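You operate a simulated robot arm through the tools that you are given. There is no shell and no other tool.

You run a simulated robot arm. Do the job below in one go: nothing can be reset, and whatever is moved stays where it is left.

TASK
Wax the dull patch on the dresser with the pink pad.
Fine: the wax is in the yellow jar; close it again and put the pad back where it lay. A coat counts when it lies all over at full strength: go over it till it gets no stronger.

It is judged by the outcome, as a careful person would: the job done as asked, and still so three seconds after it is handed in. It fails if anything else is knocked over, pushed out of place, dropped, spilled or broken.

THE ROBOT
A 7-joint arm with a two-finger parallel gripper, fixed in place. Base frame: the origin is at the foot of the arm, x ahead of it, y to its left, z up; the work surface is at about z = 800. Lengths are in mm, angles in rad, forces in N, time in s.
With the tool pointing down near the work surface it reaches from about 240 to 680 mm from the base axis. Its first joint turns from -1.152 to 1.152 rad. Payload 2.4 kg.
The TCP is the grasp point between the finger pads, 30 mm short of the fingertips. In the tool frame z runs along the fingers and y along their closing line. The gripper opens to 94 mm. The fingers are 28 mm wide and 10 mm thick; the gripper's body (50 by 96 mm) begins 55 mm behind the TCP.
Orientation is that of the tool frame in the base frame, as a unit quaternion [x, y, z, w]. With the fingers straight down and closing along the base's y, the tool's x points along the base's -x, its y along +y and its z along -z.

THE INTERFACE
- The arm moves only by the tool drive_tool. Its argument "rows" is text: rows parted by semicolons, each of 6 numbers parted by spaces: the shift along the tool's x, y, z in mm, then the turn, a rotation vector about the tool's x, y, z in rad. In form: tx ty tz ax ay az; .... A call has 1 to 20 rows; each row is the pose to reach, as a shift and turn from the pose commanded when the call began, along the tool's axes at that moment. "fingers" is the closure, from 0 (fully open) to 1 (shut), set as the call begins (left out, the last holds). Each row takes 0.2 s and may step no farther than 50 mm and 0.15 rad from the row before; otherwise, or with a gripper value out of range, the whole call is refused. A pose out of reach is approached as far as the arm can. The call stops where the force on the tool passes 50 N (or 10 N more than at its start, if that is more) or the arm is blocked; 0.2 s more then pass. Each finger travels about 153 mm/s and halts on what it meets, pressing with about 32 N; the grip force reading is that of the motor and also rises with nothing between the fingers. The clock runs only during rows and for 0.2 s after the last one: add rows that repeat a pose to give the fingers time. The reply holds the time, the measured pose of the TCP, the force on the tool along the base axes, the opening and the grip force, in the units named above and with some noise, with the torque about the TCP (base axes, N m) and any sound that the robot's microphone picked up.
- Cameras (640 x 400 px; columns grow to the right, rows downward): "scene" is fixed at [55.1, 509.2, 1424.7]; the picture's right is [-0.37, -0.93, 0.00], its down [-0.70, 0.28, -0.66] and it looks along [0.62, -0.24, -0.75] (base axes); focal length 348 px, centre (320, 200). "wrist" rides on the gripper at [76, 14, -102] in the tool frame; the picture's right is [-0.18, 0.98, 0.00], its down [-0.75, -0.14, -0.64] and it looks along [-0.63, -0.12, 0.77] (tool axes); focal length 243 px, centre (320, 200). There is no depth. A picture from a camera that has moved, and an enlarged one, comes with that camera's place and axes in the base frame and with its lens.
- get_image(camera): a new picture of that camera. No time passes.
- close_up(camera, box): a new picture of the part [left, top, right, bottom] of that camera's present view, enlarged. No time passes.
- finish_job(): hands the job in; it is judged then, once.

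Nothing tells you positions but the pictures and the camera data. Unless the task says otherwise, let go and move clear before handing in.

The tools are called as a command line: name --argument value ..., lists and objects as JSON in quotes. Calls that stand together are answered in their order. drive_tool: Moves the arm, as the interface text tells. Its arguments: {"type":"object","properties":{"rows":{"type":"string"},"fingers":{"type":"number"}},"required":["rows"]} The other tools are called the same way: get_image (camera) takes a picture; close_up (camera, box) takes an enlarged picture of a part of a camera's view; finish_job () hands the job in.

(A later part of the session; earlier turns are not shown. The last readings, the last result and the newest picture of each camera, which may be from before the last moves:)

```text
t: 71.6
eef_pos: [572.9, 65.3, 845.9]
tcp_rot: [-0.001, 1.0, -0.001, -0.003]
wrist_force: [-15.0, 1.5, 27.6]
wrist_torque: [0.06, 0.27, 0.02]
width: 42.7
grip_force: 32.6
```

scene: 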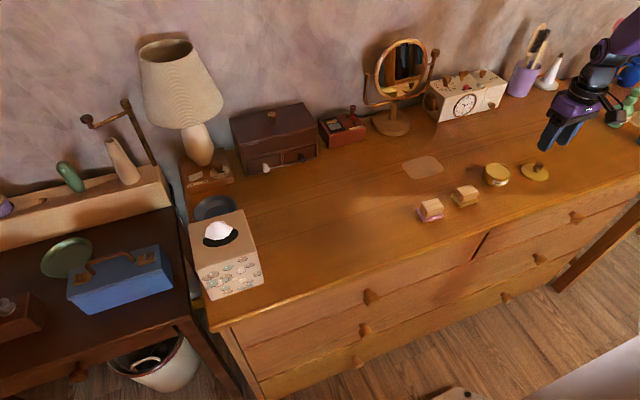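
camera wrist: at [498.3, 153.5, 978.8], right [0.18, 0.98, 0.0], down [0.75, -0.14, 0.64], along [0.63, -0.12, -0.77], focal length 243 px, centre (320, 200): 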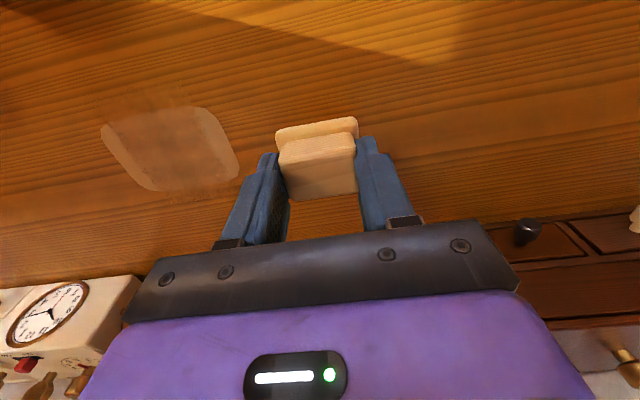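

Pressure rose to 27 N farther out; I'll ease 0.3 mm and continue with the outer strokes.

drive_tool --rows "0 -16 -0.3 0 0 0; 0 -32 -0.3 0 0 0; 0 -48 -0.3 0 0 0; 0 -64 -0.3 0 0 0; 0 -80 -0.3 0 0 0; 0 -95 -0.3 0 0 0; -15 -95 -0.3 0 0 0; -15 -80 -0.3 0 0 0; -15 -64 -0.3 0 0 0; -15 -48 -0.3 0 0 0; -15 -32 -0.3 0 0 0; -15 -16 -0.3 0 0 0; -15 0 -0.3 0 0 0; -30 0 -0.5 0 0 0"

drive_tool --rows "0 -16 0 0 0 0; 0 -32 0 0 0 0; 0 -48 0 0 0 0; 0 -64 0 0 0 0; 0 -80 0 0 0 0; 0 -95 0 0 0 0; 0 -80 0 0 0 0; 0 -64 0 0 0 0; 0 -48 0 0 0 0; 0 -32 0 0 0 0; 0 -16 0 0 0 0; 0 0 0 0 0 0"

```text
t: 74.6
eef_pos: [605.7, 60.9, 845.8]
tcp_rot: [0.0, 1.0, 0.0, 0.0]
wrist_force: [0.7, -0.3, 0.4]
wrist_torque: [-0.01, -0.01, 0.02]
width: 42.8
grip_force: 32.3
```

```text
t: 77.2
eef_pos: [605.5, 60.8, 844.6]
tcp_rot: [0.0, 1.0, 0.0, 0.0]
wrist_force: [0.5, -2.1, 4.7]
wrist_torque: [-0.05, 0.01, 0.04]
width: 43.2
grip_force: 31.4
```

drive_tool --rows "0 0 -10 0 0 0; 5 25 -25 0 0 0; 15 50 -31 0 0 0; 31 75 -32 0 0 0; 31 75 -32 0 0 0"

close_up --camera "scene" --box '[400, 152, 446, 182]'

close_up --camera "wrist" --box '[70, 60, 270, 220]'

close_up --camera "wrist" --box '[260, 100, 380, 210]'

```text
t: 78.4
eef_pos: [574.1, 138.7, 876.9]
tcp_rot: [0.0, 1.0, 0.0, 0.0]
wrist_force: [0.1, -0.2, -0.6]
wrist_torque: [-0.03, 0.0, 0.02]
width: 42.5
grip_force: 32.2
```

```text
13.33 times, centred on (423, 167) of scene
camera zoom: at [55.1, 509.2, 1424.7], right [-0.37, -0.93, 0.0], down [-0.7, 0.28, -0.66], along [0.62, -0.24, -0.75], focal length 4644 px, centre (-1053, 640)
```

zoom: 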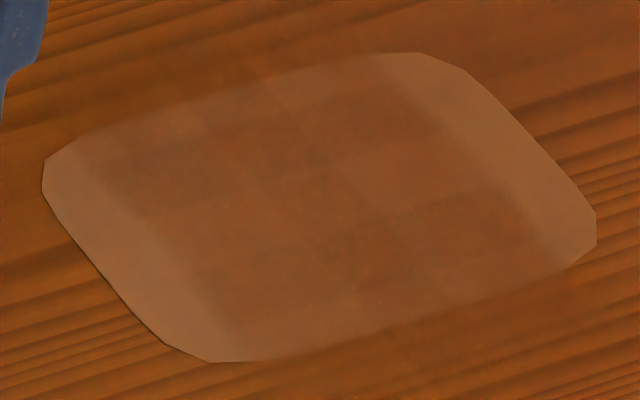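

```text
2.50 times, centred on (170, 140) of wrist
camera zoom: at [497.1, 153.3, 979.4], right [0.18, 0.98, 0.0], down [0.75, -0.14, 0.64], along [0.63, -0.12, -0.77], focal length 606 px, centre (695, 350)
```

zoom: 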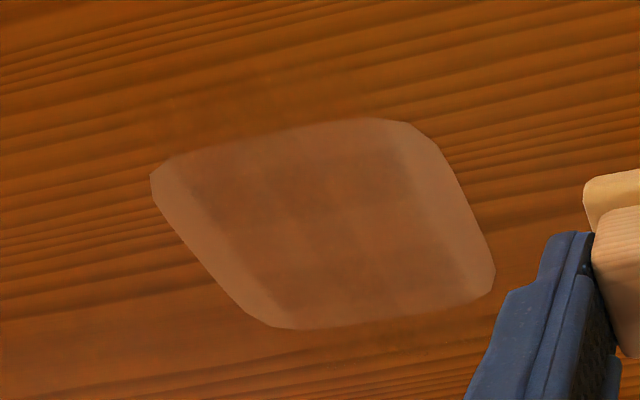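

```text
3.64 times, centred on (320, 155) of wrist
camera zoom: at [497.1, 153.3, 979.4], right [0.18, 0.98, 0.0], down [0.75, -0.14, 0.64], along [0.63, -0.12, -0.77], focal length 882 px, centre (320, 364)
```

zoom: 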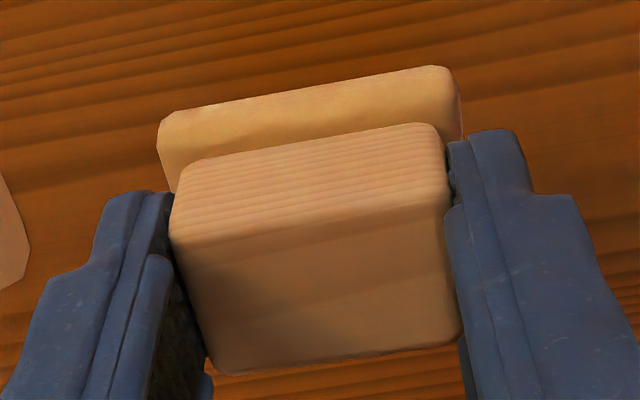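

The film looks the same as before this round. To find out whether it is at full strength or the pad is spent, I'll recharge the pad in the jar and rub again.

drive_tool --rows "0 0 -20 0 0 0; 0 0 -40 0 0 0; 14 -38 -40 0 0 0; 29 -77 -40 0 0 0; 43 -115 -40 0 0 0; 58 -153 -40 0 0 0; 73 -192 -40 0 0 0; 88 -230 -40 0 0 0; 102 -267 -40 0 0 0; 102 -267 -40 0 0 0; 102 -267 -40 0 0 0"

close_up --camera "wrist" --box '[260, 60, 380, 200]'

close_up --camera "scene" --box '[465, 130, 545, 194]'

close_up --camera "scene" --box '[390, 140, 455, 190]'

```text
t: 80.8
eef_pos: [470.9, -130.3, 915.5]
tcp_rot: [0.001, 1.0, 0.0, 0.001]
wrist_force: [0.0, 0.6, -0.7]
wrist_torque: [0.0, -0.01, 0.01]
width: 42.7
grip_force: 31.6
```

```text
2.86 times, centred on (320, 130) of wrist
camera zoom: at [394.3, -115.3, 1017.9], right [0.18, 0.98, 0.0], down [0.75, -0.14, 0.64], along [0.63, -0.12, -0.77], focal length 693 px, centre (320, 400)
```

zoom: 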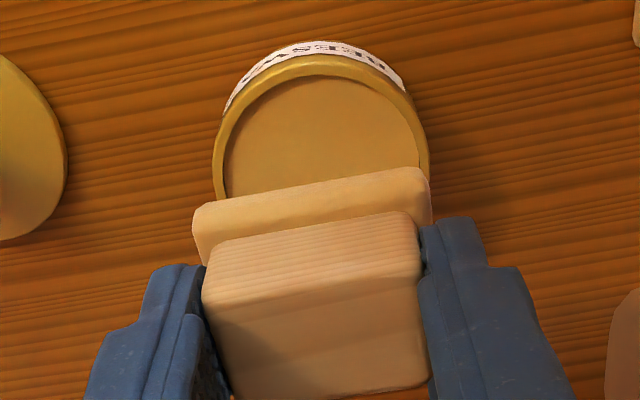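

```text
6.25 times, centred on (505, 162) of scene
camera zoom: at [55.1, 509.2, 1424.7], right [-0.37, -0.93, 0.0], down [-0.7, 0.28, -0.66], along [0.62, -0.24, -0.75], focal length 2177 px, centre (-836, 438)
```

zoom: 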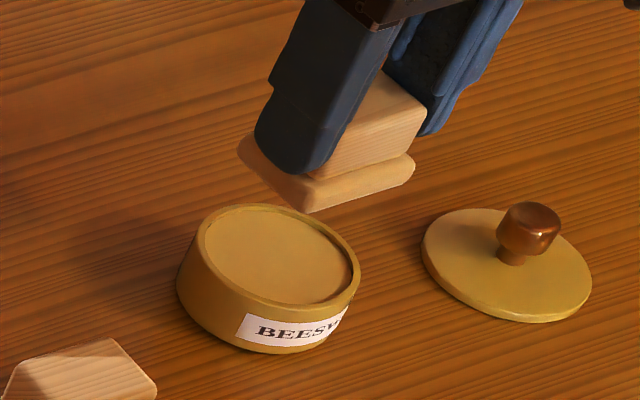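

```text
8.00 times, centred on (422, 165) of scene
camera zoom: at [55.1, 509.2, 1424.7], right [-0.37, -0.93, 0.0], down [-0.7, 0.28, -0.66], along [0.62, -0.24, -0.75], focal length 2786 px, centre (-500, 480)
```

zoom: 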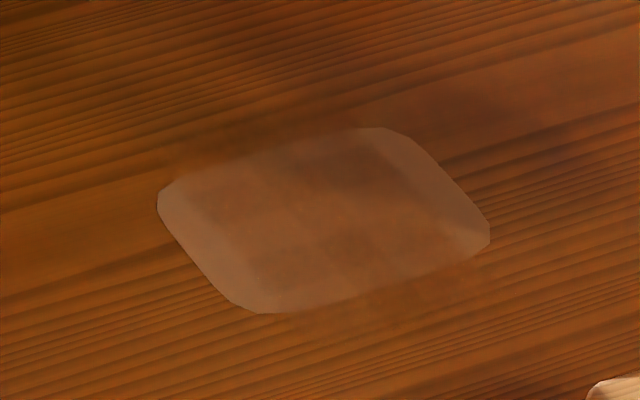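

The pad looks a little less yellow than just after the first dip. I'll recharge it at the jar.

drive_tool --rows "0 0 15 0 0 0; 0 0 28 0 0 0; 0 0 37 0 0 0; 0 0 37 0 0 0"

drive_tool --rows "0 0 1 0 0 0; 0 0 2 0 0 0; 0 0 2 0 0 0"

```text
t: 81.8
eef_pos: [471.9, -128.1, 879.7]
tcp_rot: [0.0, 1.0, 0.0, 0.001]
wrist_force: [-0.7, -0.6, -0.8]
wrist_torque: [0.01, 0.0, 0.0]
width: 42.9
grip_force: 32.0
```

```text
t: 82.6
eef_pos: [472.5, -129.1, 877.1]
tcp_rot: [0.001, 1.0, 0.001, 0.0]
wrist_force: [1.0, -0.2, -0.6]
wrist_torque: [0.0, 0.0, -0.02]
width: 42.8
grip_force: 31.9
```

drive_tool --rows "0 0 0.8 0 0 0; 0 0 1.6 0 0 0; 0 0 1.6 0 0 0"

close_up --camera "wrist" --box '[270, 80, 380, 160]'

```text
t: 83.4
eef_pos: [472.7, -130.1, 877.1]
tcp_rot: [0.0, 1.0, 0.001, 0.0]
wrist_force: [-0.6, -0.5, 0.1]
wrist_torque: [-0.01, -0.01, -0.01]
width: 42.9
grip_force: 32.0
```

```text
5.00 times, centred on (325, 120) of wrist
camera zoom: at [395.1, -115.6, 978.9], right [0.18, 0.98, 0.0], down [0.75, -0.14, 0.64], along [0.63, -0.12, -0.77], focal length 1213 px, centre (295, 600)
```

zoom: 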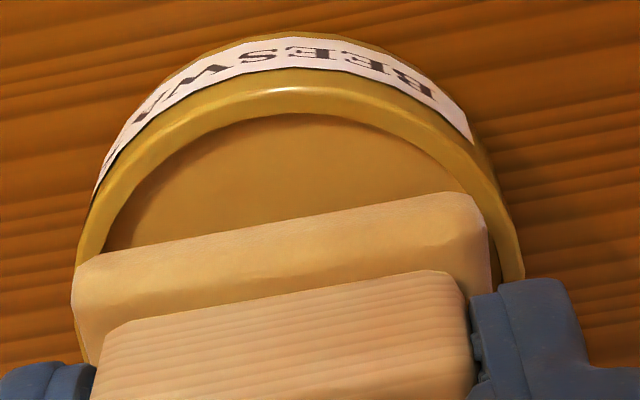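

drive_tool --rows "0 0 0.8 0 0 0; 0 0 1.6 0 0 0; 0 0 1.6 0 0 0"

close_up --camera "wrist" --box '[270, 80, 380, 160]'

```text
t: 84.2
eef_pos: [470.6, -129.8, 875.9]
tcp_rot: [0.0, 1.0, 0.0, 0.0]
wrist_force: [-0.9, 0.0, -0.2]
wrist_torque: [-0.01, 0.01, -0.02]
width: 42.6
grip_force: 31.5
```

```text
5.00 times, centred on (325, 120) of wrist
camera zoom: at [395.0, -115.6, 977.0], right [0.18, 0.98, 0.0], down [0.75, -0.14, 0.64], along [0.63, -0.12, -0.77], focal length 1213 px, centre (295, 600)
```

zoom: 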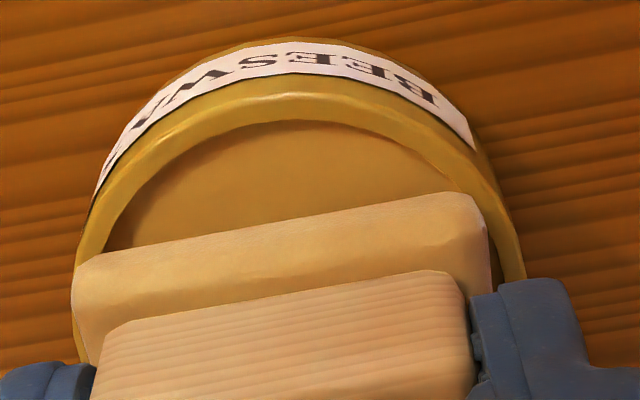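

drive_tool --rows "0 0 0.7 0 0 0; 0 0 1.2 0 0 0; 0 0 1.2 0 0 0"

close_up --camera "wrist" --box '[270, 80, 380, 160]'

```text
t: 85.0
eef_pos: [471.5, -129.8, 873.6]
tcp_rot: [0.0, 1.0, 0.001, 0.0]
wrist_force: [-0.7, -1.0, -0.1]
wrist_torque: [0.02, 0.02, -0.02]
width: 42.7
grip_force: 32.3
```

```text
5.00 times, centred on (325, 120) of wrist
camera zoom: at [394.9, -115.8, 976.1], right [0.18, 0.98, 0.0], down [0.75, -0.14, 0.64], along [0.63, -0.12, -0.77], focal length 1213 px, centre (295, 600)
```

zoom: 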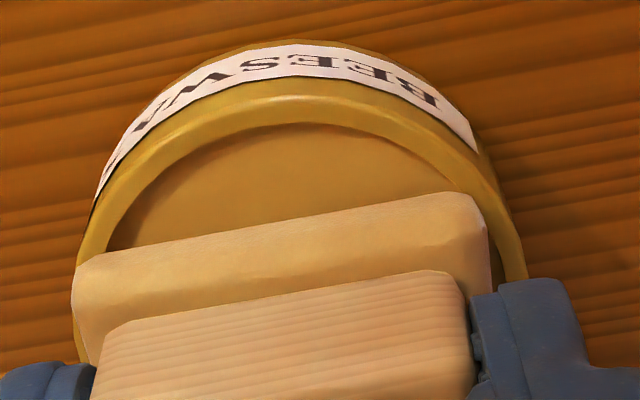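

drive_tool --rows "0 0 0.7 0 0 0; 0 0 1.2 0 0 0; 0 0 1.2 0 0 0"

close_up --camera "wrist" --box '[270, 80, 380, 160]'

close_up --camera "scene" --box '[475, 145, 535, 190]'

```text
t: 85.8
eef_pos: [471.2, -130.4, 872.7]
tcp_rot: [0.0, 1.0, 0.0, 0.001]
wrist_force: [-1.4, 1.2, 10.4]
wrist_torque: [0.18, 0.08, -0.01]
width: 42.9
grip_force: 32.6
```

```text
5.00 times, centred on (325, 120) of wrist
camera zoom: at [394.8, -115.9, 975.1], right [0.18, 0.98, 0.0], down [0.75, -0.14, 0.64], along [0.63, -0.12, -0.77], focal length 1213 px, centre (295, 600)
```

zoom: 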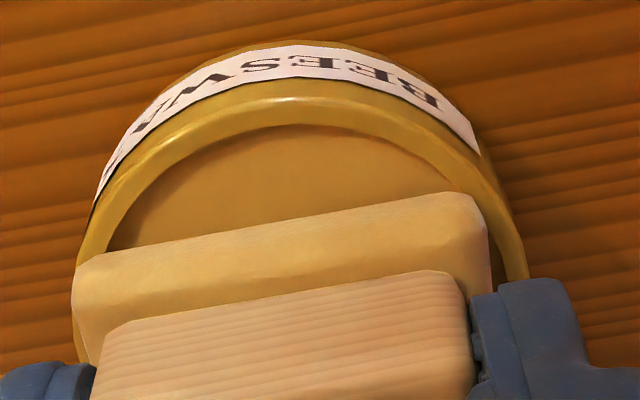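

```text
8.89 times, centred on (505, 168) of scene
camera zoom: at [54.9, 509.3, 1424.6], right [-0.37, -0.93, 0.0], down [-0.7, 0.28, -0.66], along [0.62, -0.24, -0.75], focal length 3096 px, centre (-1324, 489)
```

zoom: 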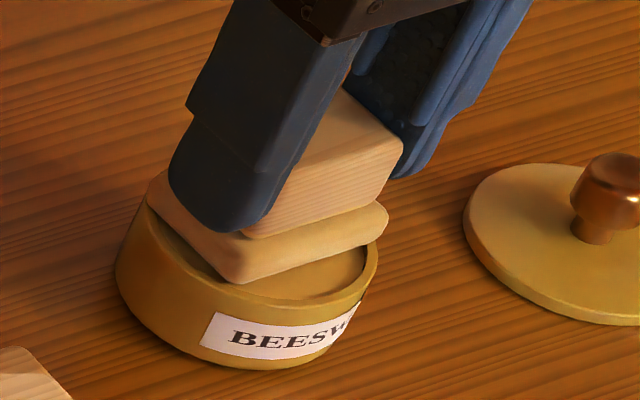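

The pad is recharged with 10 N contact on the jar. I'll lift off and return to the patch's right end.

drive_tool --rows "0 0 -4 0 0 0; 0 0 -15 0 0 0; 0 0 -30 0 0 0; 0 0 -42 0 0 0; 0 0 -42 0 0 0"

close_up --camera "scene" --box '[465, 130, 545, 194]'

```text
t: 87.0
eef_pos: [471.7, -130.3, 914.5]
tcp_rot: [0.0, 1.0, 0.0, 0.0]
wrist_force: [-0.1, 0.4, -0.2]
wrist_torque: [0.04, 0.0, -0.01]
width: 42.8
grip_force: 32.0
```

```text
6.25 times, centred on (505, 162) of scene
camera zoom: at [55.1, 509.2, 1424.7], right [-0.37, -0.93, 0.0], down [-0.7, 0.28, -0.66], along [0.62, -0.24, -0.75], focal length 2177 px, centre (-836, 438)
```

zoom: 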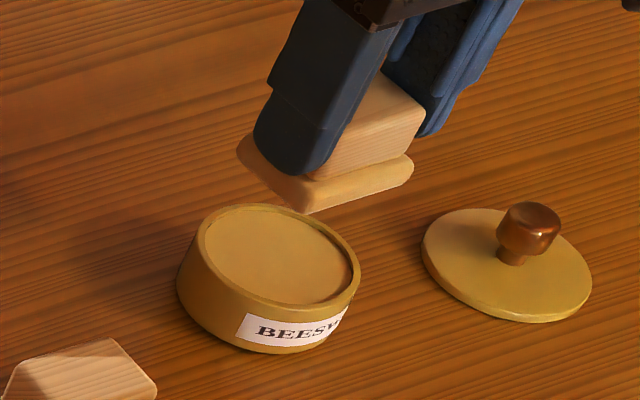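

drive_tool --rows "-24 32 0 0 0 0; -49 65 0 0 0 0; -73 97 0 0 0 0; -73 97 25 0 0 0; -73 97 50 0 0 0; -73 97 65 0 0 0; -73 97 67 0 0 0; -73 97 67 0 0 0"

drive_tool --rows "0 0 0.8 0 0 0; 0 0 1.4 0 0 0; 0 0 1.4 0 0 0"

```text
t: 88.8
eef_pos: [542.4, -33.3, 849.1]
tcp_rot: [0.0, 1.0, 0.0, -0.001]
wrist_force: [-0.2, 0.3, -1.0]
wrist_torque: [-0.01, -0.03, 0.01]
width: 42.6
grip_force: 31.9
```

```text
t: 89.6
eef_pos: [544.9, -32.6, 846.7]
tcp_rot: [0.001, 1.0, 0.0, 0.0]
wrist_force: [-1.0, -0.6, -0.9]
wrist_torque: [0.0, 0.02, 0.0]
width: 42.8
grip_force: 31.6
```

drive_tool --rows "0 0 0.7 0 0 0; 0 0 1 0 0 0; 0 0 1 0 0 0"

drive_tool --rows "0 0 0.5 0 0 0; 0 0 0.5 0 0 0"

```text
t: 90.4
eef_pos: [544.4, -32.3, 844.5]
tcp_rot: [0.0, 1.0, 0.0, 0.0]
wrist_force: [-1.7, -1.5, -0.5]
wrist_torque: [-0.04, -0.01, -0.01]
width: 42.7
grip_force: 32.5
```

```text
t: 91.0
eef_pos: [545.4, -33.2, 844.8]
tcp_rot: [-0.001, 1.0, -0.001, 0.0]
wrist_force: [-4.8, -1.2, 12.7]
wrist_torque: [-0.04, 0.14, -0.03]
width: 42.9
grip_force: 32.2
```

Contact is about 13 N. I'll do the full round of strokes with a fresh load.

drive_tool --rows "0 12 0 0 0 0; 0 24 0 0 0 0; 0 36 0 0 0 0; 0 48 0 0 0 0; 0 60 0 0 0 0; 0 72 0 0 0 0; 0 84 0 0 0 0; 0 96 0 0 0 0; -15 96 -0.1 0 0 0; -15 84 -0.1 0 0 0; -15 72 -0.1 0 0 0; -15 60 -0.1 0 0 0; -15 48 -0.1 0 0 0; -15 36 -0.1 0 0 0; -15 24 -0.1 0 0 0; -15 12 -0.1 0 0 0; -15 0 -0.1 0 0 0; -29 0 -0.1 0 0 0"

drive_tool --rows "0 12 0 0 0 0; 0 24 0 0 0 0; 0 36 0 0 0 0; 0 48 0 0 0 0; 0 60 0 0 0 0; 0 72 0 0 0 0; 0 84 0 0 0 0; 0 96 0 0 0 0; -15 96 -0.1 0 0 0; -15 84 -0.1 0 0 0; -15 72 -0.1 0 0 0; -15 60 -0.1 0 0 0; -15 48 -0.1 0 0 0; -15 36 -0.1 0 0 0; -15 24 -0.1 0 0 0; -15 12 -0.1 0 0 0; -15 0 -0.1 0 0 0; -30 0 -0.1 0 0 0"

drive_tool --rows "0 12 0 0 0 0; 0 24 0 0 0 0; 0 36 0 0 0 0; 0 48 0 0 0 0; 0 60 0 0 0 0; 0 72 0 0 0 0; 0 84 0 0 0 0; 0 96 0 0 0 0"

```text
t: 94.8
eef_pos: [572.6, -34.3, 846.0]
tcp_rot: [0.0, 1.0, 0.0, 0.001]
wrist_force: [0.0, -0.6, -0.1]
wrist_torque: [-0.03, -0.02, -0.01]
width: 42.6
grip_force: 31.5
```

```text
t: 98.6
eef_pos: [604.4, -34.8, 844.5]
tcp_rot: [0.0, 1.0, 0.0, 0.0]
wrist_force: [-0.6, -0.5, 2.8]
wrist_torque: [0.0, 0.01, -0.03]
width: 42.9
grip_force: 32.1
```

```text
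t: 100.4
eef_pos: [603.7, 62.8, 845.9]
tcp_rot: [0.0, 1.0, -0.001, 0.0]
wrist_force: [-0.1, -1.1, -0.2]
wrist_torque: [0.01, 0.02, -0.01]
width: 42.8
grip_force: 31.9
```

Contact was lost on parts of that round. I'll press a bit more so the variation never lifts the pad.

drive_tool --rows "0 0 0.4 0 0 0; 0 0 0.4 0 0 0"

drive_tool --rows "0 0 0.3 0 0 0; 0 0 0.3 0 0 0"

```text
t: 101.0
eef_pos: [604.1, 63.0, 845.4]
tcp_rot: [-0.001, 1.0, 0.001, 0.001]
wrist_force: [-0.8, 0.5, 3.5]
wrist_torque: [0.01, 0.02, 0.01]
width: 42.6
grip_force: 31.9
```

```text
t: 101.6
eef_pos: [604.2, 63.6, 846.2]
tcp_rot: [0.0, 1.0, 0.0, 0.0]
wrist_force: [-5.1, 0.1, 12.4]
wrist_torque: [-0.01, 0.21, 0.02]
width: 42.8
grip_force: 32.7
```

drive_tool --rows "0 -12 0.1 0 0 0; 0 -24 0.1 0 0 0; 0 -36 0.1 0 0 0; 0 -48 0.1 0 0 0; 0 -60 0.1 0 0 0; 0 -72 0.1 0 0 0; 0 -84 0.1 0 0 0; 0 -96 0.1 0 0 0"

drive_tool --rows "15 0 0 0 0 0; 15 12 0 0 0 0; 15 24 0 0 0 0; 15 36 0 0 0 0; 15 48 0 0 0 0; 15 60 0 0 0 0; 15 72 0 0 0 0; 15 84 0 0 0 0; 15 96 0 0 0 0"

```text
t: 103.4
eef_pos: [605.9, -32.1, 844.7]
tcp_rot: [-0.001, 1.0, 0.0, -0.001]
wrist_force: [-0.1, 5.0, 11.8]
wrist_torque: [0.15, -0.04, -0.06]
width: 43.0
grip_force: 31.7
```

```text
t: 105.4
eef_pos: [588.9, 63.2, 844.9]
tcp_rot: [-0.001, 1.0, 0.0, 0.0]
wrist_force: [0.3, -10.3, 23.6]
wrist_torque: [-0.37, -0.02, 0.0]
width: 42.5
grip_force: 31.8
```

Good steady contact now. I'll continue the inner strokes at x≈574, 560 and 545.

drive_tool --rows "15 0 0 0 0 0; 15 -12 0 0 0 0; 15 -24 0 0 0 0; 15 -36 0 0 0 0; 15 -48 0 0 0 0; 15 -60 0 0 0 0; 15 -72 0 0 0 0; 15 -84 0 0 0 0; 15 -96 0 0 0 0"

drive_tool --rows "14 0 0 0 0 0; 14 12 0 0 0 0; 14 24 0 0 0 0; 14 36 0 0 0 0; 14 48 0 0 0 0; 14 60 0 0 0 0; 14 72 0 0 0 0; 14 84 0 0 0 0; 14 96 0 0 0 0"

drive_tool --rows "14 0 0.1 0 0 0; 14 -12 0.1 0 0 0; 14 -24 0.1 0 0 0; 14 -36 0.1 0 0 0; 14 -48 0.1 0 0 0; 14 -60 0.1 0 0 0; 14 -72 0.1 0 0 0; 14 -84 0.1 0 0 0; 14 -96 0.1 0 0 0"

```text
t: 107.4
eef_pos: [572.9, -34.1, 842.9]
tcp_rot: [0.001, 1.0, 0.0, -0.001]
wrist_force: [0.4, 7.3, 16.8]
wrist_torque: [0.23, -0.12, -0.03]
width: 42.6
grip_force: 32.3
```

```text
t: 109.4
eef_pos: [560.0, 63.0, 844.5]
tcp_rot: [0.001, 1.0, -0.001, 0.001]
wrist_force: [-0.8, -8.7, 17.3]
wrist_torque: [-0.26, 0.07, 0.0]
width: 42.6
grip_force: 32.0
```

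```text
t: 111.4
eef_pos: [545.2, -33.0, 844.0]
tcp_rot: [0.0, 1.0, 0.0, 0.0]
wrist_force: [-0.1, 8.8, 18.8]
wrist_torque: [0.26, 0.03, -0.01]
width: 42.8
grip_force: 32.1
```

That was a full round with steady pressure. I'll park at the same spot as before and compare.

drive_tool --rows "0 0 -15 0 0 0; 0 0 -32 0 0 0; -10 43 -32 0 0 0; -20 86 -32 0 0 0; -29 130 -32 0 0 0; -29 171 -32 0 0 0; -29 171 -32 0 0 0; -29 171 -32 0 0 0"

close_up --camera "scene" --box '[400, 152, 446, 182]'

close_up --camera "wrist" --box '[70, 60, 270, 220]'

close_up --camera "scene" --box '[390, 140, 455, 190]'

```text
t: 113.2
eef_pos: [575.1, 136.7, 874.5]
tcp_rot: [0.0, 1.0, 0.0, 0.0]
wrist_force: [-0.4, 0.7, 0.8]
wrist_torque: [0.01, -0.01, 0.0]
width: 43.0
grip_force: 32.2
```

```text
13.33 times, centred on (423, 167) of scene
camera zoom: at [55.1, 509.2, 1424.7], right [-0.37, -0.93, 0.0], down [-0.7, 0.28, -0.66], along [0.62, -0.24, -0.75], focal length 4644 px, centre (-1053, 640)
```

zoom: 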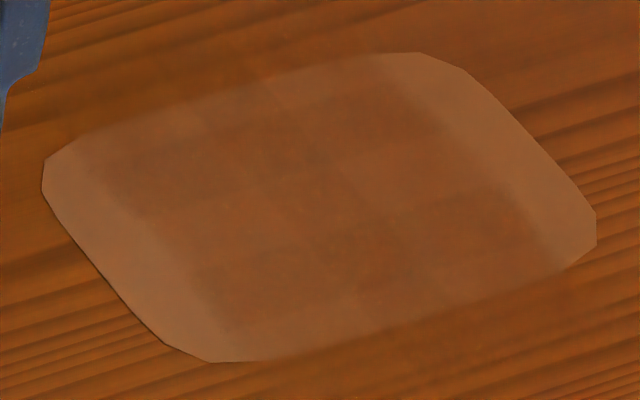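

```text
2.50 times, centred on (170, 140) of wrist
camera zoom: at [498.1, 152.0, 976.1], right [0.18, 0.98, 0.0], down [0.75, -0.14, 0.64], along [0.63, -0.12, -0.77], focal length 606 px, centre (695, 350)
```

zoom: 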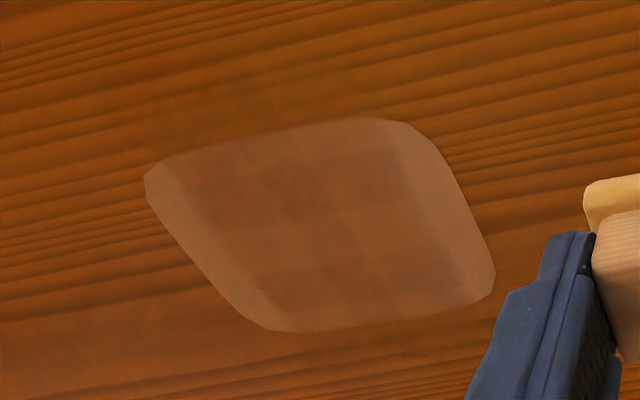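

```text
8.00 times, centred on (422, 165) of scene
camera zoom: at [55.1, 509.2, 1424.7], right [-0.37, -0.93, 0.0], down [-0.7, 0.28, -0.66], along [0.62, -0.24, -0.75], focal length 2786 px, centre (-500, 480)
```

zoom: 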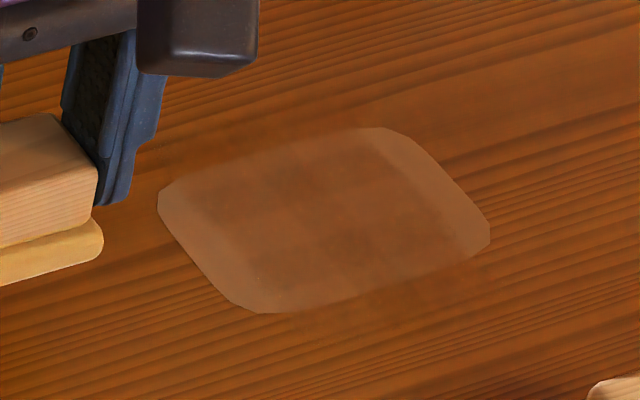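

The film looks the same as before the recharge, which suggests it may be saturated. The bands near the patch's near and far edges seem lighter, though, so I'll zoom hard into several spots to compare tones.

close_up --camera "scene" --box '[418, 164, 428, 171]'

close_up --camera "scene" --box '[423, 170, 435, 179]'

close_up --camera "scene" --box '[410, 155, 422, 164]'

close_up --camera "scene" --box '[402, 165, 414, 174]'

```text
16.00 times, centred on (423, 168) of scene
camera zoom: at [55.1, 509.2, 1424.7], right [-0.37, -0.93, 0.0], down [-0.7, 0.28, -0.66], along [0.62, -0.24, -0.75], focal length 5573 px, centre (-1328, 720)
```

zoom: 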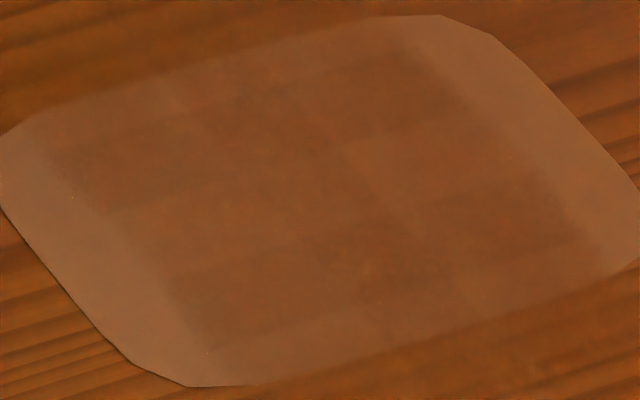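

```text
16.00 times, centred on (429, 174) of scene
camera zoom: at [55.1, 509.2, 1424.7], right [-0.37, -0.93, 0.0], down [-0.7, 0.28, -0.66], along [0.62, -0.24, -0.75], focal length 5573 px, centre (-1424, 608)
```

zoom: 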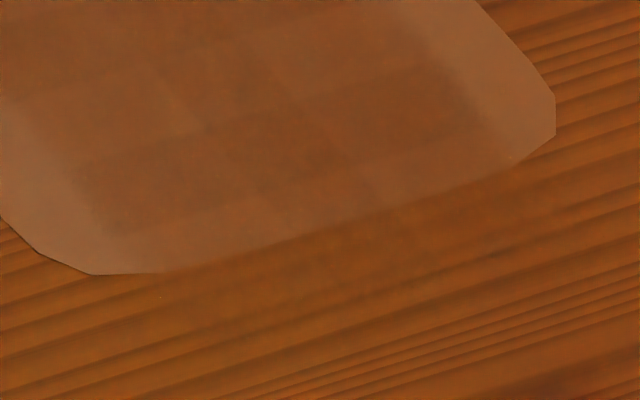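

```text
16.00 times, centred on (416, 160) of scene
camera zoom: at [55.1, 509.2, 1424.7], right [-0.37, -0.93, 0.0], down [-0.7, 0.28, -0.66], along [0.62, -0.24, -0.75], focal length 5573 px, centre (-1216, 848)
```

zoom: 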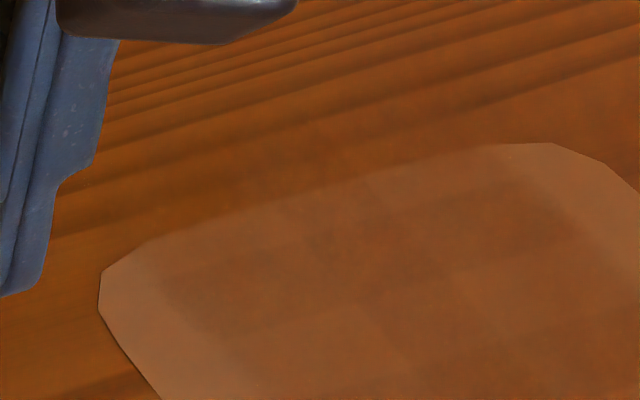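

```text
16.00 times, centred on (408, 170) of scene
camera zoom: at [55.1, 509.2, 1424.7], right [-0.37, -0.93, 0.0], down [-0.7, 0.28, -0.66], along [0.62, -0.24, -0.75], focal length 5573 px, centre (-1088, 688)
```

zoom: 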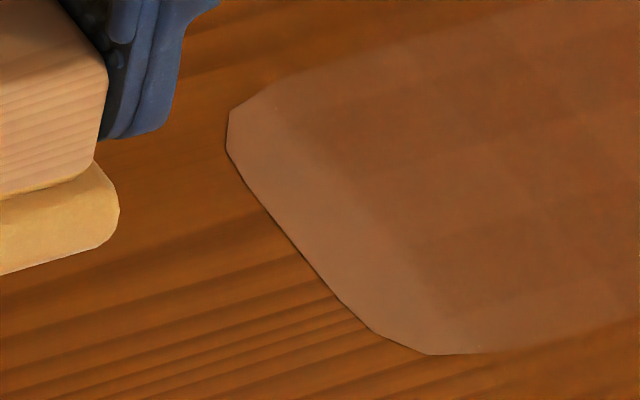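

I want to know whether the pad's charge is being used up. I'll take a reference view of the pad here, recharge it, and compare it at this same pose.

close_up --camera "scene" --box '[370, 155, 410, 180]'

close_up --camera "wrist" --box '[270, 110, 370, 160]'

```text
16.00 times, centred on (390, 168) of scene
camera zoom: at [55.1, 509.2, 1424.7], right [-0.37, -0.93, 0.0], down [-0.7, 0.28, -0.66], along [0.62, -0.24, -0.75], focal length 5573 px, centre (-800, 720)
```

zoom: 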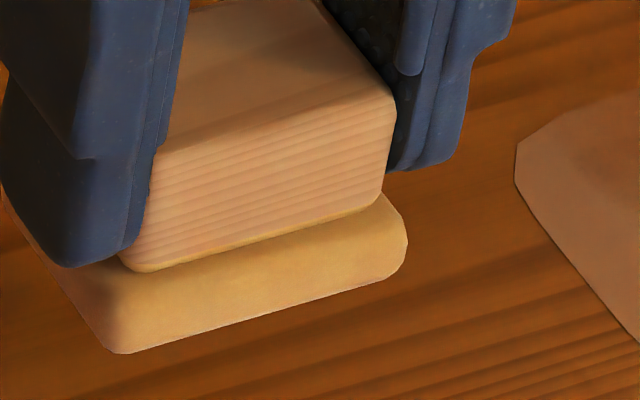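

```text
6.40 times, centred on (320, 135) of wrist
camera zoom: at [498.1, 152.0, 976.1], right [0.18, 0.98, 0.0], down [0.75, -0.14, 0.64], along [0.63, -0.12, -0.77], focal length 1553 px, centre (320, 616)
```

zoom: 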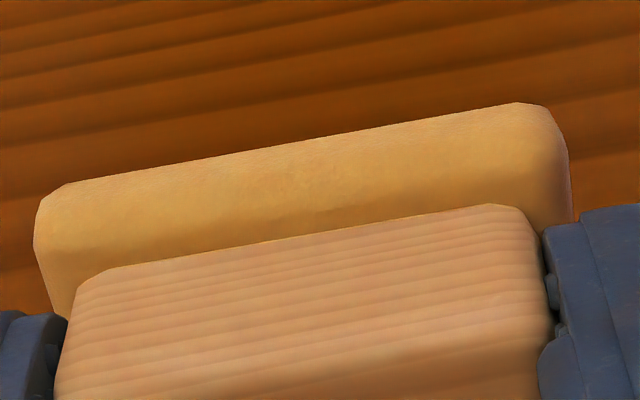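

The pad is still clearly wax-yellow. I'll do a slow, well-pressed full round with closer lines that reaches a bit past all edges, to be sure every part is saturated.

drive_tool --rows "13 -23 0 0 0 0; 26 -46 0 0 0 0; 38 -69 5 0 0 0; 38 -69 20 0 0 0; 38 -69 29 0 0 0; 38 -69 31 0 0 0; 38 -69 32 0 0 0; 38 -69 32 0 0 0"

```text
t: 115.0
eef_pos: [537.2, 68.9, 844.1]
tcp_rot: [0.001, 1.0, -0.001, 0.0]
wrist_force: [0.7, -0.4, -0.5]
wrist_torque: [0.02, -0.01, 0.01]
width: 42.7
grip_force: 32.1
```

drive_tool --rows "0 0 0.5 0 0 0; 0 0 0.5 0 0 0"

drive_tool --rows "0 0 0.3 0 0 0; 0 0 0.3 0 0 0"

```text
t: 115.6
eef_pos: [537.1, 70.2, 844.7]
tcp_rot: [0.0, 1.0, 0.0, 0.001]
wrist_force: [0.5, -1.4, 4.2]
wrist_torque: [-0.07, 0.06, 0.02]
width: 42.8
grip_force: 32.0
```

```text
t: 116.2
eef_pos: [537.0, 68.7, 844.7]
tcp_rot: [0.0, 1.0, 0.0, 0.001]
wrist_force: [-1.4, -3.0, 15.2]
wrist_torque: [-0.14, 0.09, 0.0]
width: 42.9
grip_force: 32.5
```

Contact is 15 N. Now slow strokes at 30 mm/s.

drive_tool --rows "0 -6 0 0 0 0; 0 -12 0 0 0 0; 0 -18 0 0 0 0; 0 -24 0 0 0 0; 0 -30 0 0 0 0; 0 -36 0 0 0 0; 0 -42 0 0 0 0; 0 -48 0 0 0 0; 0 -54 0 0 0 0; 0 -60 0 0 0 0; 0 -66 0 0 0 0; 0 -72 0 0 0 0; 0 -78 0 0 0 0; 0 -84 0 0 0 0; 0 -90 0 0 0 0; 0 -96 0 0 0 0; 0 -102 0 0 0 0; -6 -105 0 0 0 0; -13 -105 0 0 0 0"

drive_tool --rows "0 6 0 0 0 0; 0 12 0 0 0 0; 0 18 0 0 0 0; 0 24 0 0 0 0; 0 30 0 0 0 0; 0 36 0 0 0 0; 0 42 0 0 0 0; 0 48 0 0 0 0; 0 54 0 0 0 0; 0 60 0 0 0 0; 0 66 0 0 0 0; 0 72 0 0 0 0; 0 78 0 0 0 0; 0 84 0 0 0 0; 0 90 0 0 0 0; 0 96 0 0 0 0; 0 102 0 0 0 0; -6 105 0 0 0 0; -13 105 0 0 0 0"

```text
t: 120.2
eef_pos: [549.6, -38.0, 843.4]
tcp_rot: [0.001, 1.0, 0.0, -0.002]
wrist_force: [-17.0, -2.6, 33.1]
wrist_torque: [-0.13, 0.35, -0.08]
width: 42.8
grip_force: 31.4
```

```text
t: 124.2
eef_pos: [563.5, 69.3, 843.6]
tcp_rot: [0.0, 1.0, 0.0, 0.0]
wrist_force: [0.3, 0.0, 0.3]
wrist_torque: [0.01, 0.03, -0.01]
width: 42.8
grip_force: 32.3
```

Pressure varied between 33 and 0 N, so I'll re-seat contact and continue with checks on each line.

drive_tool --rows "0 0 0.4 0 0 0; 0 0 0.4 0 0 0"

drive_tool --rows "0 0 0.3 0 0 0; 0 0 0.3 0 0 0"

```text
t: 124.8
eef_pos: [563.8, 68.5, 842.6]
tcp_rot: [0.0, 1.0, 0.001, 0.0]
wrist_force: [-3.4, 1.6, 9.1]
wrist_torque: [0.07, 0.09, 0.04]
width: 42.8
grip_force: 31.7
```

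```text
t: 125.4
eef_pos: [563.0, 69.1, 843.8]
tcp_rot: [0.001, 1.0, 0.0, 0.002]
wrist_force: [-1.5, 2.4, 14.2]
wrist_torque: [0.04, 0.12, 0.01]
width: 42.6
grip_force: 32.1
```

drive_tool --rows "0 -6 0 0 0 0; 0 -12 0 0 0 0; 0 -18 0 0 0 0; 0 -24 0 0 0 0; 0 -30 0 0 0 0; 0 -36 0 0 0 0; 0 -42 0 0 0 0; 0 -48 0 0 0 0; 0 -54 0 0 0 0; 0 -60 0 0 0 0; 0 -66 0 0 0 0; 0 -72 0 0 0 0; 0 -78 0 0 0 0; 0 -84 0 0 0 0; 0 -90 0 0 0 0; 0 -96 0 0 0 0; 0 -105 0 0 0 0"

drive_tool --rows "-7 0 0 0 0 0; -13 0 0 0 0 0; -13 8 0 0 0 0; -13 16 0 0 0 0; -13 24 0 0 0 0; -13 32 0 0 0 0; -13 40 0 0 0 0; -13 48 0 0 0 0; -13 56 0 0 0 0; -13 64 0 0 0 0; -13 72 0 0 0 0; -13 80 0 0 0 0; -13 88 0 0 0 0; -13 96 0 0 0 0; -13 105 0 0 0 0"

```text
t: 129.0
eef_pos: [561.9, -35.9, 843.0]
tcp_rot: [0.0, 1.0, 0.0, 0.0]
wrist_force: [-1.1, 2.0, 4.2]
wrist_torque: [0.03, -0.01, 0.02]
width: 42.8
grip_force: 32.1
```

```text
t: 132.2
eef_pos: [575.6, 68.6, 842.8]
tcp_rot: [0.001, 1.0, 0.0, 0.0]
wrist_force: [0.7, -3.3, 5.7]
wrist_torque: [-0.1, -0.01, -0.01]
width: 42.7
grip_force: 31.6
```

Light steady contact. I'll press about 0.2 mm more and finish the outer lines.

drive_tool --rows "-7 0 0.2 0 0 0; -13 0 0.2 0 0 0; -13 -8 0.2 0 0 0; -13 -16 0.2 0 0 0; -13 -24 0.2 0 0 0; -13 -32 0.2 0 0 0; -13 -40 0.2 0 0 0; -13 -48 0.2 0 0 0; -13 -56 0.2 0 0 0; -13 -64 0.2 0 0 0; -13 -72 0.2 0 0 0; -13 -80 0.2 0 0 0; -13 -88 0.2 0 0 0; -13 -96 0.2 0 0 0; -13 -105 0.2 0 0 0"

drive_tool --rows "-6 0 0 0 0 0; -12 0 0 0 0 0; -12 8 0 0 0 0; -12 16 0 0 0 0; -12 24 0 0 0 0; -12 32 0 0 0 0; -12 40 0 0 0 0; -12 48 0 0 0 0; -12 56 0 0 0 0; -12 64 0 0 0 0; -12 72 0 0 0 0; -12 80 0 0 0 0; -12 88 0 0 0 0; -12 96 0 0 0 0; -12 105 0 0 0 0"

drive_tool --rows "-6 0 0.1 0 0 0; -12 0 0.1 0 0 0; -12 -8 0.1 0 0 0; -12 -16 0.1 0 0 0; -12 -24 0.1 0 0 0; -12 -32 0.1 0 0 0; -12 -40 0.1 0 0 0; -12 -48 0.1 0 0 0; -12 -56 0.1 0 0 0; -12 -64 0.1 0 0 0; -12 -72 0.1 0 0 0; -12 -80 0.1 0 0 0; -12 -88 0.1 0 0 0; -12 -96 0.1 0 0 0; -12 -105 0.1 0 0 0"

```text
t: 135.4
eef_pos: [589.6, -35.6, 842.3]
tcp_rot: [0.0, 1.0, 0.0, -0.001]
wrist_force: [0.1, 2.5, 5.4]
wrist_torque: [0.05, 0.0, 0.0]
width: 42.5
grip_force: 32.3
```

```text
t: 138.6
eef_pos: [600.8, 68.0, 843.1]
tcp_rot: [0.0, 1.0, 0.0, 0.0]
wrist_force: [0.1, -8.1, 18.8]
wrist_torque: [-0.23, -0.06, 0.03]
width: 42.8
grip_force: 31.8
```

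```text
t: 141.8
eef_pos: [613.2, -35.6, 841.9]
tcp_rot: [0.0, 1.0, 0.0, 0.0]
wrist_force: [-1.1, 5.9, 11.6]
wrist_torque: [0.16, -0.01, 0.0]
width: 43.1
grip_force: 32.0
```

Full slow round completed with contact throughout. I'll park at the reference pose and compare again.

drive_tool --rows "0 0 -15 0 0 0; 0 0 -33 0 0 0; 10 43 -33 0 0 0; 20 86 -33 0 0 0; 30 130 -33 0 0 0; 38 173 -33 0 0 0; 38 173 -33 0 0 0; 38 173 -33 0 0 0"

close_up --camera "scene" --box '[400, 152, 446, 182]'

close_up --camera "wrist" --box '[70, 60, 270, 220]'

close_up --camera "scene" --box '[370, 155, 410, 180]'

```text
t: 143.6
eef_pos: [575.2, 140.0, 874.7]
tcp_rot: [0.0, 1.0, 0.0, 0.0]
wrist_force: [-0.4, -0.6, -0.7]
wrist_torque: [-0.01, 0.0, 0.0]
width: 42.9
grip_force: 32.1
```

```text
13.33 times, centred on (423, 167) of scene
camera zoom: at [55.1, 509.2, 1424.7], right [-0.37, -0.93, 0.0], down [-0.7, 0.28, -0.66], along [0.62, -0.24, -0.75], focal length 4644 px, centre (-1053, 640)
```

zoom: 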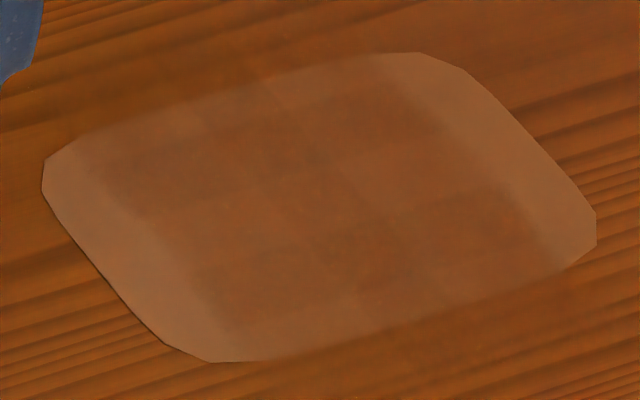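

```text
2.50 times, centred on (170, 140) of wrist
camera zoom: at [498.0, 153.6, 977.8], right [0.18, 0.98, 0.0], down [0.75, -0.14, 0.64], along [0.63, -0.12, -0.77], focal length 606 px, centre (695, 350)
```

zoom: 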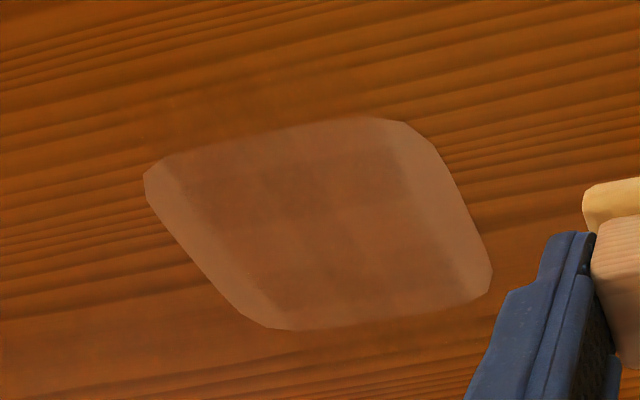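

```text
16.00 times, centred on (390, 168) of scene
camera zoom: at [55.1, 509.2, 1424.7], right [-0.37, -0.93, 0.0], down [-0.7, 0.28, -0.66], along [0.62, -0.24, -0.75], focal length 5573 px, centre (-800, 720)
```

zoom: 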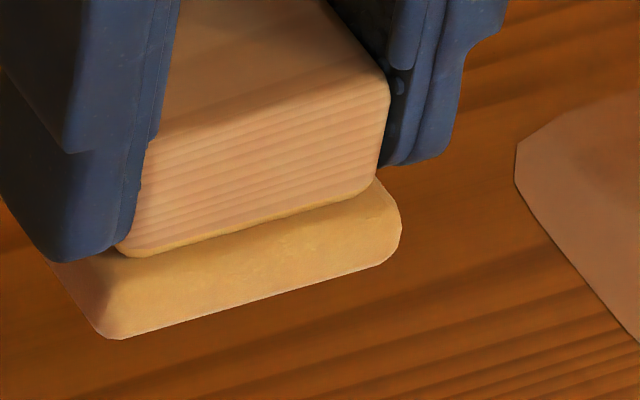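

The film is now identical over several full rounds, including after a recharge, so it has reached full strength and gets no stronger. Next I'll carry the pad back to where it lay, turning the tool to its original yaw.

drive_tool --rows "0 0 -25 0 0 0; 36 -13 -25 0 0 0.02; 72 -26 -25 0 0 0.04; 108 -39 -25 0 0 0.06; 142.7 -50.8 -25 0 0 0.077; 142.7 -50.8 0 0 0 0.077; 142.7 -50.8 20 0 0 0.077; 142.7 -50.8 20 0 0 0.077; 142.7 -50.8 20 0 0 0.077"

close_up --camera "scene" --box '[395, 165, 475, 229]'

get_image --camera "wrist"

```text
t: 145.6
eef_pos: [431.8, 86.8, 855.5]
tcp_rot: [0.038, 0.999, -0.001, 0.001]
wrist_force: [0.3, 0.7, 0.0]
wrist_torque: [-0.03, 0.0, -0.02]
width: 42.8
grip_force: 31.8
```

```text
6.25 times, centred on (435, 197) of scene
camera zoom: at [55.1, 509.2, 1424.7], right [-0.37, -0.93, 0.0], down [-0.7, 0.28, -0.66], along [0.62, -0.24, -0.75], focal length 2177 px, centre (-399, 219)
```

zoom: 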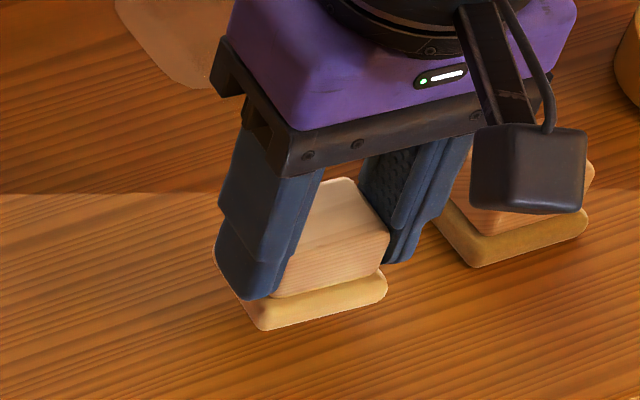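

```text
taken
camera wrist: at [356.4, 106.8, 957.4], right [0.26, 0.97, 0.0], down [0.74, -0.2, 0.64], along [0.62, -0.17, -0.77], focal length 243 px, centre (320, 200)
```

wrist: 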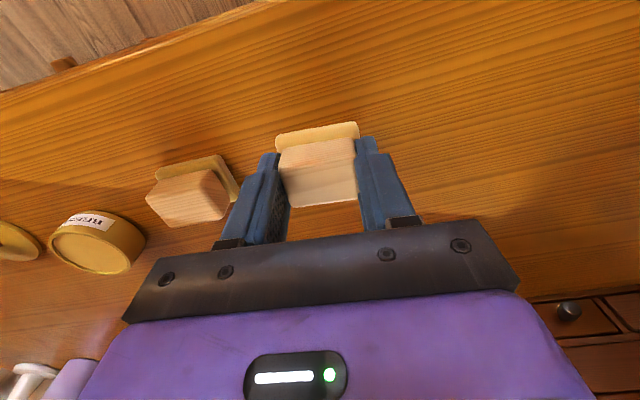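

drive_tool --rows "-0.3 2.3 4 0 0 0; -0.3 2.3 8 0 0 0; -0.3 2.3 11 0 0 0; -0.3 2.3 11 0 0 0"

close_up --camera "scene" --box '[395, 165, 475, 229]'

close_up --camera "wrist" --box '[260, 100, 380, 210]'

```text
t: 146.6
eef_pos: [432.1, 87.7, 843.1]
tcp_rot: [0.039, 0.999, 0.0, 0.001]
wrist_force: [0.4, -0.3, -0.3]
wrist_torque: [0.02, -0.01, 0.0]
width: 42.6
grip_force: 31.5
```

```text
6.25 times, centred on (435, 197) of scene
camera zoom: at [55.1, 509.2, 1424.7], right [-0.37, -0.93, 0.0], down [-0.7, 0.28, -0.66], along [0.62, -0.24, -0.75], focal length 2177 px, centre (-399, 219)
```

zoom: 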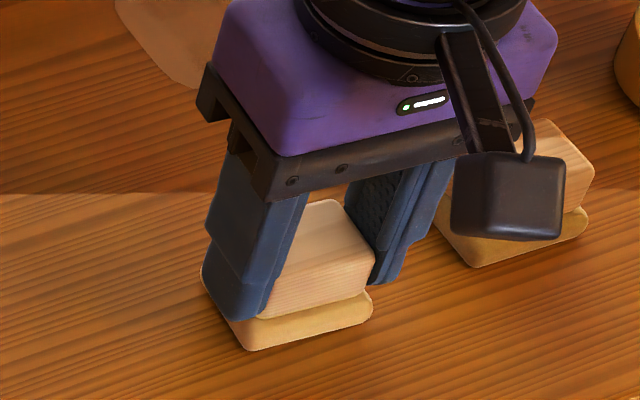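

```text
3.64 times, centred on (320, 155) of wrist
camera zoom: at [357.1, 109.0, 945.9], right [0.26, 0.97, 0.0], down [0.74, -0.2, 0.64], along [0.62, -0.17, -0.77], focal length 882 px, centre (320, 364)
```

zoom: 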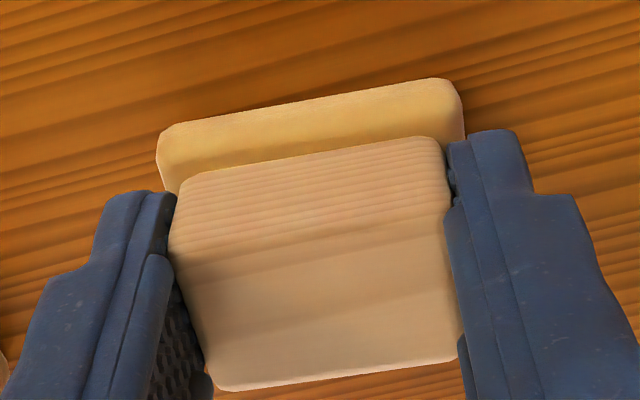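

drive_tool --rows "0 0 1 0 0 0; 0 0 2 0 0 0; 0 0 2 0 0 0"

drive_tool --rows "0 0 0.6 0 0 0; 0 0 1.2 0 0 0; 0 0 1.2 0 0 0"

close_up --camera "scene" --box '[395, 165, 475, 229]'

```text
t: 147.4
eef_pos: [433.1, 87.9, 842.5]
tcp_rot: [0.038, 0.999, 0.0, 0.0]
wrist_force: [-0.2, 0.1, -0.4]
wrist_torque: [-0.03, 0.03, 0.0]
width: 43.0
grip_force: 31.7
```

```text
t: 148.2
eef_pos: [432.1, 87.7, 841.4]
tcp_rot: [0.038, 0.999, 0.0, 0.001]
wrist_force: [-4.5, -1.4, 24.4]
wrist_torque: [-0.08, 0.15, -0.05]
width: 42.8
grip_force: 32.1
```

```text
6.25 times, centred on (435, 197) of scene
camera zoom: at [54.7, 509.1, 1424.7], right [-0.37, -0.93, 0.0], down [-0.7, 0.28, -0.66], along [0.62, -0.24, -0.75], focal length 2177 px, centre (-399, 219)
```

zoom: 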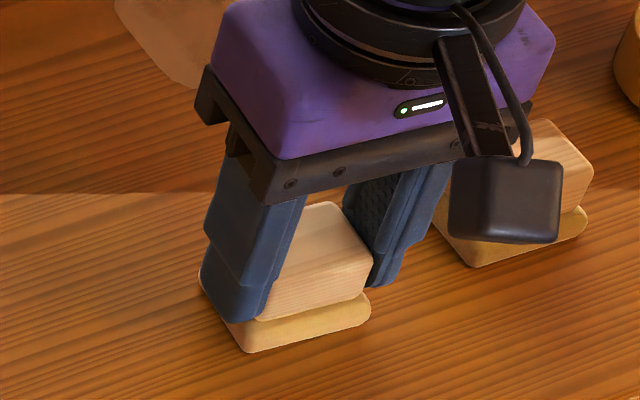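

The pad is in contact with the dresser. I'll measure where its edges are now versus the original position before releasing.

drive_tool --rows "0 0 -0.5 0 0 0; 0 0 -0.5 0 0 0"

close_up --camera "wrist" --box '[260, 90, 380, 200]'

close_up --camera "scene" --box '[395, 165, 475, 229]'

```text
t: 148.8
eef_pos: [432.7, 89.1, 842.1]
tcp_rot: [0.038, 0.999, 0.0, 0.0]
wrist_force: [-1.5, 0.3, 18.7]
wrist_torque: [-0.02, 0.06, -0.01]
width: 42.7
grip_force: 31.8
```

```text
3.64 times, centred on (320, 145) of wrist
camera zoom: at [357.3, 108.8, 944.0], right [0.26, 0.97, 0.0], down [0.74, -0.2, 0.64], along [0.62, -0.17, -0.77], focal length 882 px, centre (320, 400)
```

zoom: 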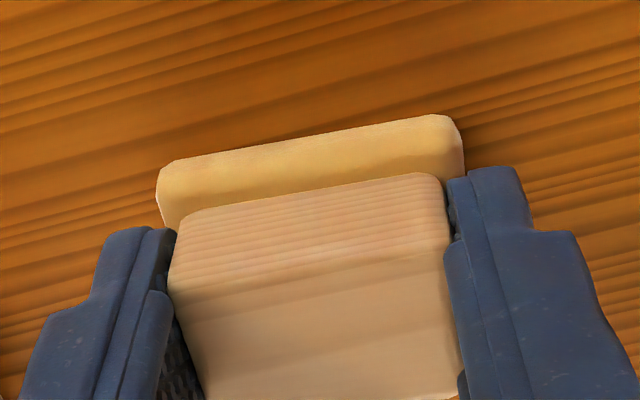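

```text
6.25 times, centred on (435, 197) of scene
camera zoom: at [54.8, 509.1, 1424.7], right [-0.37, -0.93, 0.0], down [-0.7, 0.28, -0.66], along [0.62, -0.24, -0.75], focal length 2177 px, centre (-399, 219)
```

zoom: 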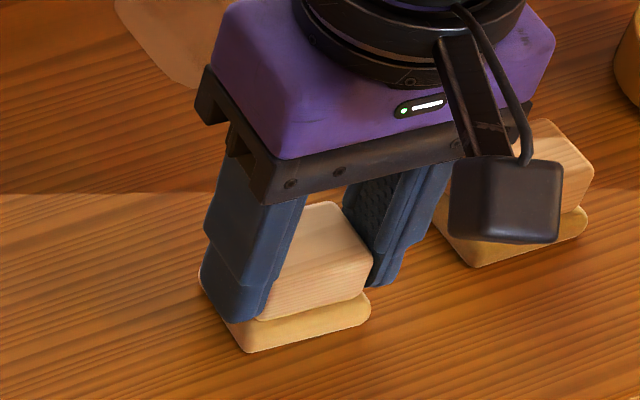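

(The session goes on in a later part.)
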